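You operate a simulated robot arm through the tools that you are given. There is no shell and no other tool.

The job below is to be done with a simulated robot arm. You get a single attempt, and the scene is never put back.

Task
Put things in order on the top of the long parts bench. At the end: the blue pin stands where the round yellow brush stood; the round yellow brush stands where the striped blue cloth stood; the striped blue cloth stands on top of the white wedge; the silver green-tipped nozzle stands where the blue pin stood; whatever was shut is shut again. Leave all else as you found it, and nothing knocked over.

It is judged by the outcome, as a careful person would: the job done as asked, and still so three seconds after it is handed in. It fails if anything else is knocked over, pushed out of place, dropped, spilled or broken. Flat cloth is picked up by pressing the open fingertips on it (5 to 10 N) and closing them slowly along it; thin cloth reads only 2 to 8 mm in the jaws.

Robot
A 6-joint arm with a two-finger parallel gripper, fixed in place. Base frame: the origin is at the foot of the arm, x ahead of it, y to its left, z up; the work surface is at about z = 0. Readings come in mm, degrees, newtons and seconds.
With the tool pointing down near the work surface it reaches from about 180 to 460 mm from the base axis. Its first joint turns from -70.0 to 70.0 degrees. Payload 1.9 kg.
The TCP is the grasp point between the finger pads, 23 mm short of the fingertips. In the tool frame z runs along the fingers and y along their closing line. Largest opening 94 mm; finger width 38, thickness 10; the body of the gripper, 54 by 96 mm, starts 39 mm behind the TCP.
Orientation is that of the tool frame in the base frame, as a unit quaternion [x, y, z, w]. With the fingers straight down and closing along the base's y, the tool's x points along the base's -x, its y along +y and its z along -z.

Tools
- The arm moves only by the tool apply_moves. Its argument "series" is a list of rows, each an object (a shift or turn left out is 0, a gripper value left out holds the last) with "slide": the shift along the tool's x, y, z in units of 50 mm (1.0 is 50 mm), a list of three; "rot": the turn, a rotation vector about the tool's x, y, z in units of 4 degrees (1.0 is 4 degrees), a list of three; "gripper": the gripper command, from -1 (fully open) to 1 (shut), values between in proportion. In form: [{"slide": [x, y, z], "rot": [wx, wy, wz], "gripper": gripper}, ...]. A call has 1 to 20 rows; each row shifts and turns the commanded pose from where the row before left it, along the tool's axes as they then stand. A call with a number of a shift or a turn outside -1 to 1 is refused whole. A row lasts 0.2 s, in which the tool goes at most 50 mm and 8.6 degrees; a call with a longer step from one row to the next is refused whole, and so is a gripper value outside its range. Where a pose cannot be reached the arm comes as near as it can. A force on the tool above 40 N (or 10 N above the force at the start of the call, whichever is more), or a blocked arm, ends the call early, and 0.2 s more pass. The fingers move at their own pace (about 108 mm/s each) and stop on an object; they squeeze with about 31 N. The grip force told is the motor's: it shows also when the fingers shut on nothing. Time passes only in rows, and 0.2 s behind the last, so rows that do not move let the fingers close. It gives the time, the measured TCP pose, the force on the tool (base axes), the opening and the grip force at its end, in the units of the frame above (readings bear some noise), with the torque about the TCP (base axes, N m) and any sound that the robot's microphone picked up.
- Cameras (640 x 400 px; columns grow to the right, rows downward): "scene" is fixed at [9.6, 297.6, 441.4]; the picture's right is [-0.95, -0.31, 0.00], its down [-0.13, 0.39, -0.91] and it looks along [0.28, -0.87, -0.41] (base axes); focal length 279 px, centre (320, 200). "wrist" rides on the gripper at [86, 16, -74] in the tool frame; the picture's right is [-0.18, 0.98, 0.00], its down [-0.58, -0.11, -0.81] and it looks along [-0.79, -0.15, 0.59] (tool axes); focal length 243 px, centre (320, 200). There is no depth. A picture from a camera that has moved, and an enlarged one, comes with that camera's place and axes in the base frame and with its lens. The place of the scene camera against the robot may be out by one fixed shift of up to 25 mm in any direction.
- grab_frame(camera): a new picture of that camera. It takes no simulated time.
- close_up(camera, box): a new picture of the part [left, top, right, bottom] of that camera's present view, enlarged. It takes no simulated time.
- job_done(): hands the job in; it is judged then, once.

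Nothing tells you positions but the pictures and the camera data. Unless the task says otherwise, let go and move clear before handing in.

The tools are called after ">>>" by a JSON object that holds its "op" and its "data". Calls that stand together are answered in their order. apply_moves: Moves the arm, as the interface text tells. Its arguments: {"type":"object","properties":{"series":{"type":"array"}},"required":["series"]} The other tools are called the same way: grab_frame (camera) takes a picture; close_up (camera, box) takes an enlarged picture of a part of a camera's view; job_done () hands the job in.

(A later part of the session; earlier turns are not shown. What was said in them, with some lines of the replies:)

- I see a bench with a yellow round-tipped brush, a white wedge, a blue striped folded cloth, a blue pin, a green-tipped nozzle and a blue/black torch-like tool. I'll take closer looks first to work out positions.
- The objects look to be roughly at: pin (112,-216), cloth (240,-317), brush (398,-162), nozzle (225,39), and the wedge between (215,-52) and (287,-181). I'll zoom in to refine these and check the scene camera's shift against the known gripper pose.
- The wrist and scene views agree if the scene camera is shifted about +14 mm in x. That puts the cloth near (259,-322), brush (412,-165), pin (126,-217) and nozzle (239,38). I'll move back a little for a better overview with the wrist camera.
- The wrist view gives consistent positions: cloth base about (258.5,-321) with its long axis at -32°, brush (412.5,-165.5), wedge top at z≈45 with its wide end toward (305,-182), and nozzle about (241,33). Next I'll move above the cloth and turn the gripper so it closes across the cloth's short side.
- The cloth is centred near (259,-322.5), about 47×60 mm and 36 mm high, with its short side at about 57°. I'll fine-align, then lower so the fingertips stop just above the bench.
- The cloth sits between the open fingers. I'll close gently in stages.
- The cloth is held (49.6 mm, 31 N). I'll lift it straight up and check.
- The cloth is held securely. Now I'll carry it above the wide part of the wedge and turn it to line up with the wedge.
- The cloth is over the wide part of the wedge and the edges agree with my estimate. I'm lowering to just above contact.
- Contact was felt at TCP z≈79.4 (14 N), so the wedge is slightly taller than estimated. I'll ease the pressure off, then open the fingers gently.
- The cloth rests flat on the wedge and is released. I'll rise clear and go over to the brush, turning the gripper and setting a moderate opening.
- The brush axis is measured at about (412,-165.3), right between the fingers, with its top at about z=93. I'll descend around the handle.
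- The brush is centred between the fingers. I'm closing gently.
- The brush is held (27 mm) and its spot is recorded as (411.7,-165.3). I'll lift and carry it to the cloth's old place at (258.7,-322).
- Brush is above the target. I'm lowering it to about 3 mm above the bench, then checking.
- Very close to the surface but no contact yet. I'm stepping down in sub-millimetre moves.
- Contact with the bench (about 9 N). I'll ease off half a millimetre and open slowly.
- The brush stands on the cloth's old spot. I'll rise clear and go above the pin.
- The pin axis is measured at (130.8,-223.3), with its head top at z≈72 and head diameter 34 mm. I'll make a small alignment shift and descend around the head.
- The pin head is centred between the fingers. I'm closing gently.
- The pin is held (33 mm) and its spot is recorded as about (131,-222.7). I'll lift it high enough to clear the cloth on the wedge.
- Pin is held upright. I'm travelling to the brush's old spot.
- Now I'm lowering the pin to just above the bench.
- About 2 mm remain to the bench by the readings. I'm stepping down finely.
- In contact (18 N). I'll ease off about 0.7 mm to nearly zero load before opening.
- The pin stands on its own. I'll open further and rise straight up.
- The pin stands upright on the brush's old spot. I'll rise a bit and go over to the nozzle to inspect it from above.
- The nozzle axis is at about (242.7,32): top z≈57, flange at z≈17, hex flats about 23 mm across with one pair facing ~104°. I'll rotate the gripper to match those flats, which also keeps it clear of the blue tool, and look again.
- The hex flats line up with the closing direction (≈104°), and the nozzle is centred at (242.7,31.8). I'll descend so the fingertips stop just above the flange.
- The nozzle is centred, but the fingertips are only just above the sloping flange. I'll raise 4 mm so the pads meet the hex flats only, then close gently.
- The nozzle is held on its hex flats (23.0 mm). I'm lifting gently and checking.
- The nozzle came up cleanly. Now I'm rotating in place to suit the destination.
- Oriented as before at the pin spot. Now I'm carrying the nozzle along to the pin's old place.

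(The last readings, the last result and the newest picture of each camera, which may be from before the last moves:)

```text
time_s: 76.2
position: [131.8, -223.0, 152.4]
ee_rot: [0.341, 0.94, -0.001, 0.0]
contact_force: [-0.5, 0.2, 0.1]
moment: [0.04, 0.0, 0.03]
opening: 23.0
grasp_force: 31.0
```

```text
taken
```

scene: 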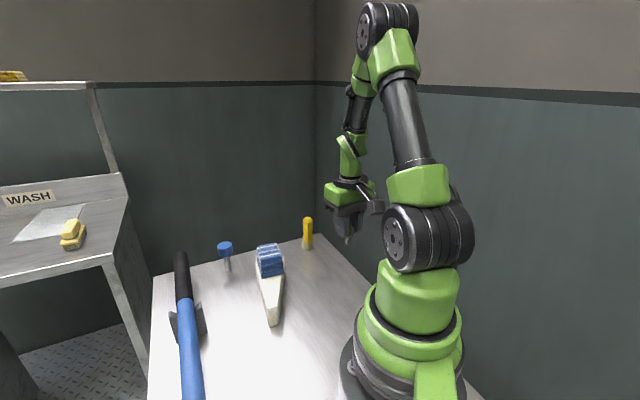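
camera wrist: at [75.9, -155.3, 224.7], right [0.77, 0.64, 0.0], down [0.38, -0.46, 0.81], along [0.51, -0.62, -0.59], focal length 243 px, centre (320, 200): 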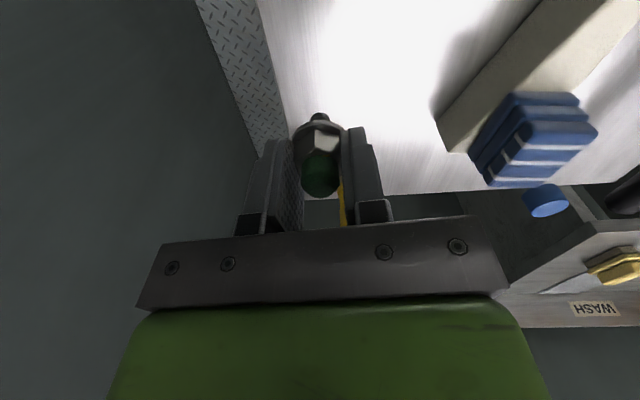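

Positioned above the pin's old spot. I'm lowering to just above the bench.

>>> {"op": "apply_moves", "data": {"series": [{"slide": [0, 0, 0.3]}, {"slide": [0, 0, 0.4]}, {"slide": [0, 0, 0.4]}, {"slide": [0, 0, 0.35]}, {"slide": [0, 0, 0.25]}, {"slide": [0, 0, 0.15]}, {"slide": [0, 0, 0.08]}, {"slide": [0, 0, 0]}]}}

>>> {"op": "apply_moves", "data": {"series": [{"slide": [0, 0, 0.03]}, {"slide": [0, 0, 0]}]}}

>>> {"op": "apply_moves", "data": {"series": [{"slide": [0, 0, 0.015]}, {"slide": [0, 0, 0]}]}}

>>> {"op": "close_up", "data": {"camera": "scene", "box": [310, 220, 390, 300]}}

>>> {"op": "grab_frame", "data": {"camera": "wrist"}}

```text
time_s: 78.0
position: [132.0, -221.9, 53.9]
ee_rot: [0.342, 0.94, 0.0, 0.001]
contact_force: [0.5, 0.1, -0.7]
moment: [0.0, -0.01, -0.02]
opening: 23.1
grasp_force: 31.1
```

```text
time_s: 78.6
position: [131.8, -222.8, 53.7]
ee_rot: [0.342, 0.94, 0.0, 0.0]
contact_force: [0.6, 0.0, -1.1]
moment: [-0.02, -0.02, -0.03]
opening: 23.0
grasp_force: 31.5
```

```text
time_s: 79.2
position: [131.9, -223.7, 51.2]
ee_rot: [0.342, 0.94, 0.0, 0.0]
contact_force: [-0.4, 0.0, -0.9]
moment: [-0.01, -0.03, -0.01]
opening: 23.2
grasp_force: 31.0
```

```text
5.00 times, centred on (350, 260) of scene
camera zoom: at [9.6, 297.6, 441.4], right [-0.95, -0.31, 0.0], down [-0.13, 0.39, -0.91], along [0.28, -0.87, -0.41], focal length 1394 px, centre (170, -100)
```

zoom: 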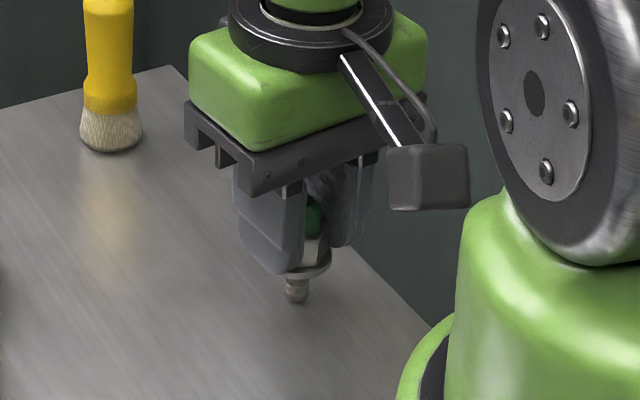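

```text
taken
camera wrist: at [76.0, -155.1, 125.9], right [0.77, 0.64, 0.0], down [0.38, -0.46, 0.81], along [0.51, -0.62, -0.59], focal length 243 px, centre (320, 200)
```

wrist: 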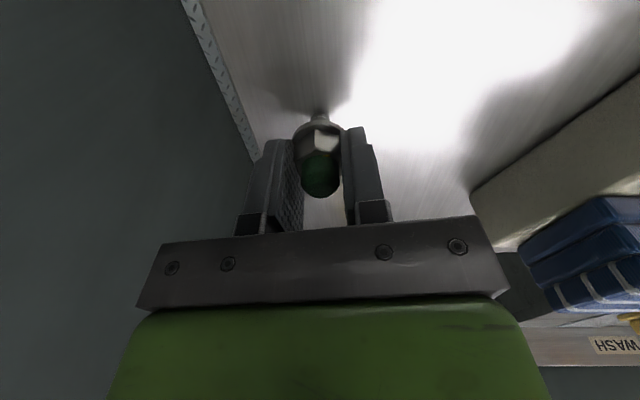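

About 1–2 mm left. Fine steps.

>>> {"op": "apply_moves", "data": {"series": [{"slide": [0, 0, 0.012]}, {"slide": [0, 0, 0]}]}}

>>> {"op": "apply_moves", "data": {"series": [{"slide": [0, 0, 0.008]}, {"slide": [0, 0, 0]}]}}

```text
time_s: 79.8
position: [132.0, -222.2, 51.2]
ee_rot: [0.341, 0.94, 0.0, 0.0]
contact_force: [0.0, 0.3, 0.5]
moment: [0.0, -0.01, 0.04]
opening: 22.7
grasp_force: 30.6
```

```text
time_s: 80.4
position: [132.5, -223.4, 50.6]
ee_rot: [0.341, 0.94, 0.0, 0.0]
contact_force: [0.7, 0.4, -1.1]
moment: [0.03, -0.01, 0.02]
opening: 23.2
grasp_force: 31.3
```

>>> {"op": "apply_moves", "data": {"series": [{"slide": [0, 0, 0.008]}, {"slide": [0, 0, 0]}]}}

```text
time_s: 81.0
position: [132.2, -223.7, 51.8]
ee_rot: [0.342, 0.94, 0.0, 0.001]
contact_force: [-1.0, 3.4, 21.3]
moment: [0.13, 0.09, -0.01]
opening: 23.1
grasp_force: 31.0
```

In contact (21 N). I'm easing off in small steps.

>>> {"op": "apply_moves", "data": {"series": [{"slide": [0, 0, -0.005]}, {"slide": [0, 0, 0]}]}}

```text
time_s: 81.6
position: [131.6, -225.2, 51.2]
ee_rot: [0.341, 0.94, 0.0, 0.001]
contact_force: [-0.6, 1.6, 13.3]
moment: [0.05, 0.04, -0.01]
opening: 23.2
grasp_force: 30.7
```

>>> {"op": "apply_moves", "data": {"series": [{"slide": [0, 0, -0.006]}, {"slide": [0, 0, 0]}]}}

```text
time_s: 82.2
position: [132.4, -223.8, 50.0]
ee_rot: [0.341, 0.94, 0.0, 0.0]
contact_force: [-0.3, -0.5, 4.0]
moment: [0.0, 0.04, -0.01]
opening: 23.2
grasp_force: 31.2
```

>>> {"op": "apply_moves", "data": {"series": [{"slide": [0, 0, -0.003]}, {"slide": [0, 0, 0]}, {"gripper": 0.55}, {"gripper": 0.52}, {"gripper": 0.505}, {"gripper": 0.495}, {"gripper": 0.48}, {"gripper": 0.46}, {"gripper": 0.43}, {"gripper": 0.4}, {"gripper": 0.4}]}}

>>> {"op": "close_up", "data": {"camera": "wrist", "box": [240, 80, 400, 240]}}

>>> {"op": "close_up", "data": {"camera": "scene", "box": [310, 220, 390, 300]}}

```text
time_s: 84.6
position: [132.9, -223.6, 50.8]
ee_rot: [0.341, 0.94, 0.0, 0.0]
contact_force: [0.1, -0.7, -0.4]
moment: [0.02, 0.03, 0.01]
opening: 27.9
grasp_force: 0.1
```

```text
2.50 times, centred on (320, 160) of wrist
camera zoom: at [76.0, -155.2, 125.0], right [0.77, 0.64, 0.0], down [0.38, -0.46, 0.81], along [0.51, -0.62, -0.59], focal length 606 px, centre (320, 300)
```

zoom: 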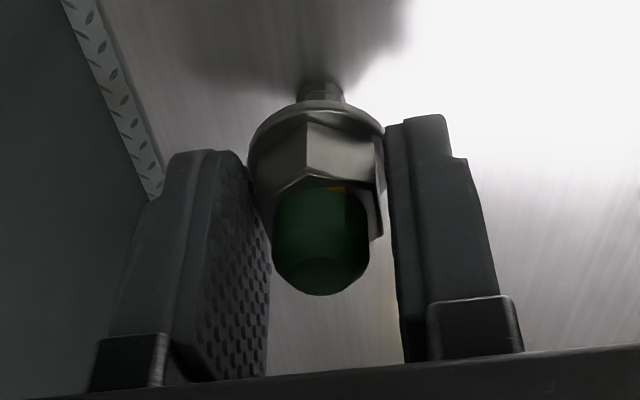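

```text
5.00 times, centred on (350, 260) of scene
camera zoom: at [9.6, 297.6, 441.4], right [-0.95, -0.31, 0.0], down [-0.13, 0.39, -0.91], along [0.28, -0.87, -0.41], focal length 1394 px, centre (170, -100)
```

zoom: 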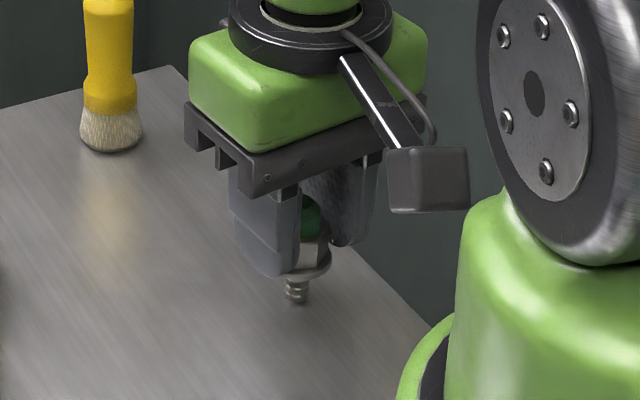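

The nozzle stands by itself between the opened fingers. I'll open wider and rise.

>>> {"op": "apply_moves", "data": {"series": [{"gripper": 0.3}, {"gripper": 0.2}, {"gripper": 0.05}, {"gripper": -0.1}, {"gripper": -0.2}, {"gripper": -0.2}, {"slide": [0, 0, -0.1]}, {"slide": [0, 0, -0.2]}, {"slide": [0, 0, -0.3]}, {"slide": [0, 0, -0.4]}, {"slide": [0, 0, -0.5]}, {"slide": [0, 0, -0.5]}, {"slide": [0, 0, -0.4]}, {"slide": [0, 0, 0]}]}}

>>> {"op": "grab_frame", "data": {"camera": "wrist"}}

>>> {"op": "grab_frame", "data": {"camera": "scene"}}

>>> {"op": "close_up", "data": {"camera": "wrist", "box": [260, 0, 380, 100]}}

>>> {"op": "close_up", "data": {"camera": "scene", "box": [150, 210, 390, 400]}}

```text
time_s: 87.6
position: [131.8, -223.8, 172.0]
ee_rot: [0.341, 0.94, 0.0, 0.001]
contact_force: [-0.2, -1.0, 0.1]
moment: [-0.04, -0.05, 0.02]
opening: 56.3
grasp_force: 0.1
```

```text
taken
camera wrist: at [75.0, -155.3, 245.6], right [0.77, 0.64, 0.0], down [0.38, -0.46, 0.81], along [0.51, -0.62, -0.59], focal length 243 px, centre (320, 200)
```

wrist: 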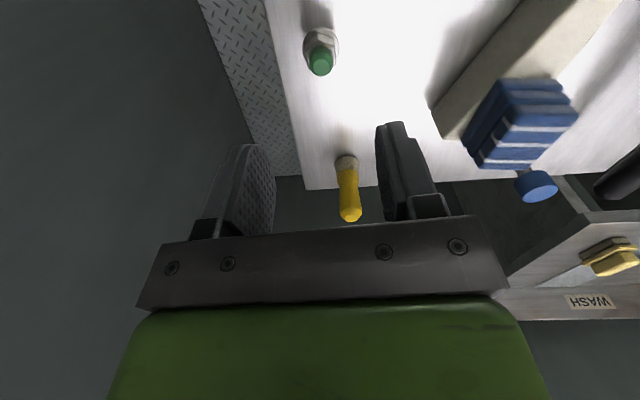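

```text
taken
```

scene: 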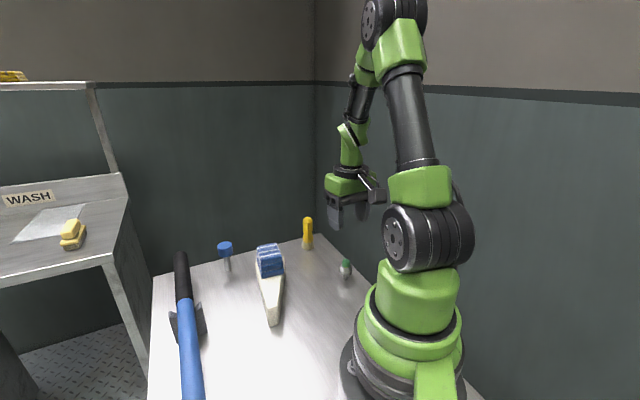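

```text
4.00 times, centred on (320, 50) of wrist
camera zoom: at [75.0, -155.3, 245.6], right [0.77, 0.64, 0.0], down [0.38, -0.46, 0.81], along [0.51, -0.62, -0.59], focal length 970 px, centre (320, 800)
```

zoom: 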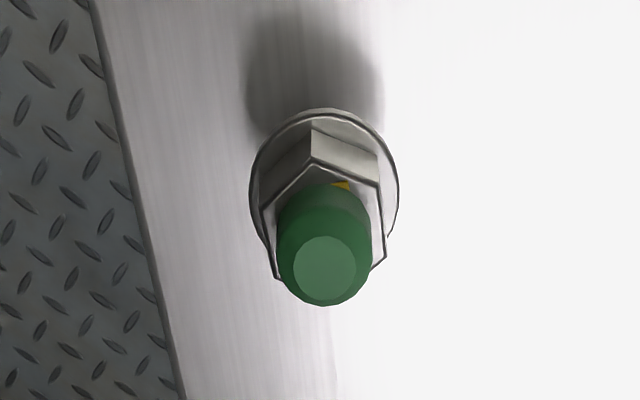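

```text
2.11 times, centred on (270, 305) of scene
camera zoom: at [9.6, 297.7, 441.4], right [-0.95, -0.31, 0.0], down [-0.13, 0.39, -0.91], along [0.28, -0.87, -0.41], focal length 587 px, centre (425, -21)
```

zoom: 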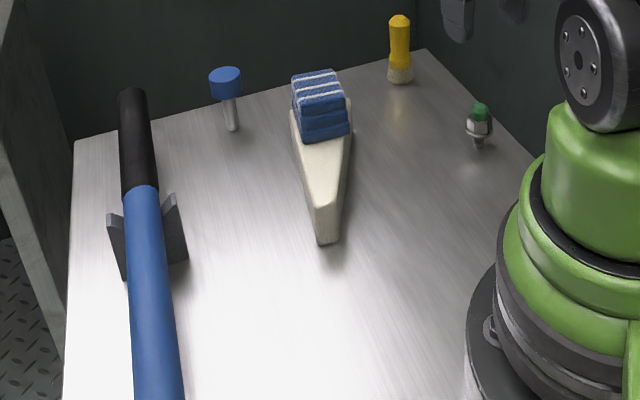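

All four objects are placed. I'll move the arm up clear and take the same scene crop as at the beginning to compare.

>>> {"op": "apply_moves", "data": {"series": [{"slide": [0, 0, -0.6]}, {"slide": [0, 0, -0.7]}, {"slide": [0, 0, -0.7]}, {"slide": [0, 0, -0.5]}, {"slide": [0, 0, 0]}, {"slide": [0, 0, 0]}]}}

>>> {"op": "close_up", "data": {"camera": "scene", "box": [140, 220, 380, 370]}}

>>> {"op": "close_up", "data": {"camera": "scene", "box": [280, 210, 380, 290]}}

>>> {"op": "close_up", "data": {"camera": "scene", "box": [200, 230, 300, 310]}}

>>> {"op": "grab_frame", "data": {"camera": "wrist"}}

```text
time_s: 89.0
position: [131.4, -222.8, 295.5]
ee_rot: [0.342, 0.94, 0.0, 0.0]
contact_force: [0.5, 0.8, 0.2]
moment: [-0.01, 0.0, 0.0]
opening: 56.4
grasp_force: 0.0
```

```text
2.67 times, centred on (260, 295) of scene
camera zoom: at [9.6, 297.7, 441.4], right [-0.95, -0.31, 0.0], down [-0.13, 0.39, -0.91], along [0.28, -0.87, -0.41], focal length 744 px, centre (480, -53)
```

zoom: 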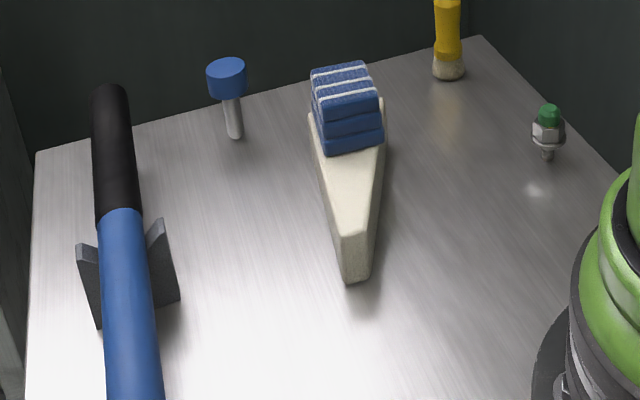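

```text
5.00 times, centred on (330, 250) of scene
camera zoom: at [9.6, 297.7, 441.4], right [-0.95, -0.31, 0.0], down [-0.13, 0.39, -0.91], along [0.28, -0.87, -0.41], focal length 1394 px, centre (270, -50)
```

zoom: 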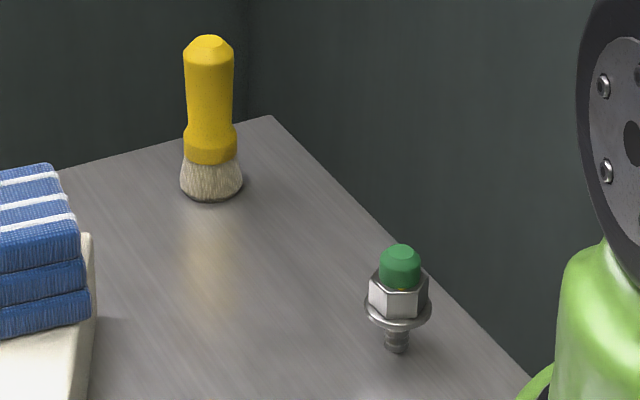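

```text
5.00 times, centred on (250, 270) of scene
camera zoom: at [9.6, 297.7, 441.4], right [-0.95, -0.31, 0.0], down [-0.13, 0.39, -0.91], along [0.28, -0.87, -0.41], focal length 1394 px, centre (670, -150)
```

zoom: 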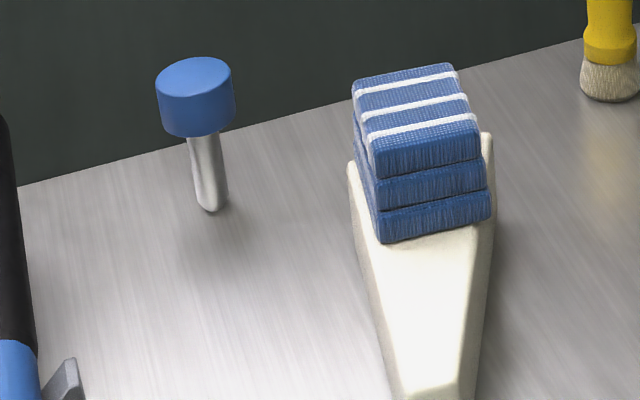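

```text
taken
camera wrist: at [75.4, -154.7, 369.8], right [0.77, 0.64, 0.0], down [0.38, -0.46, 0.81], along [0.51, -0.62, -0.59], focal length 243 px, centre (320, 200)
```

wrist: 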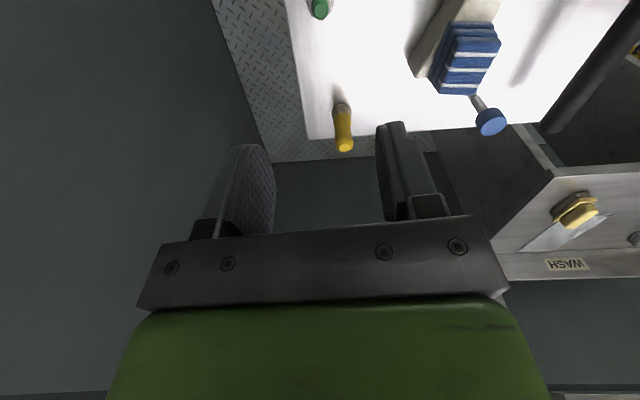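

The final crop matches the start: the wedge and blue tool haven't moved. The pin is on the brush's spot, the brush on the cloth's spot, the nozzle on the pin's spot, and the cloth lies flat on the wedge. Everything stands upright, nothing was opened, and the gripper is clear, so I'm handing in.

>>> {"op": "job_done", "data": {}}

```text
The job is handed in.
```

The job is handed in, and in the last camera views every item is where you asked:

- **Blue pin:** stands where the round yellow brush stood, at about (412, -165) mm.
- **Round yellow brush:** stands where the striped blue cloth stood, at about (259, -322) mm.
- **Striped blue cloth:** lies flat on the wide end of the white wedge. One corner of it overhangs the wedge's slanted side by a few millimetres, but it sat steady.
- **Silver green-tipped nozzle:** stands where the blue pin stood, at about (132, -223) mm.

The wedge and the blue and black tool look unmoved compared with the first picture, and nothing was knocked over. I opened nothing, so there was nothing to shut again. The gripper was empty and well clear when I handed in.
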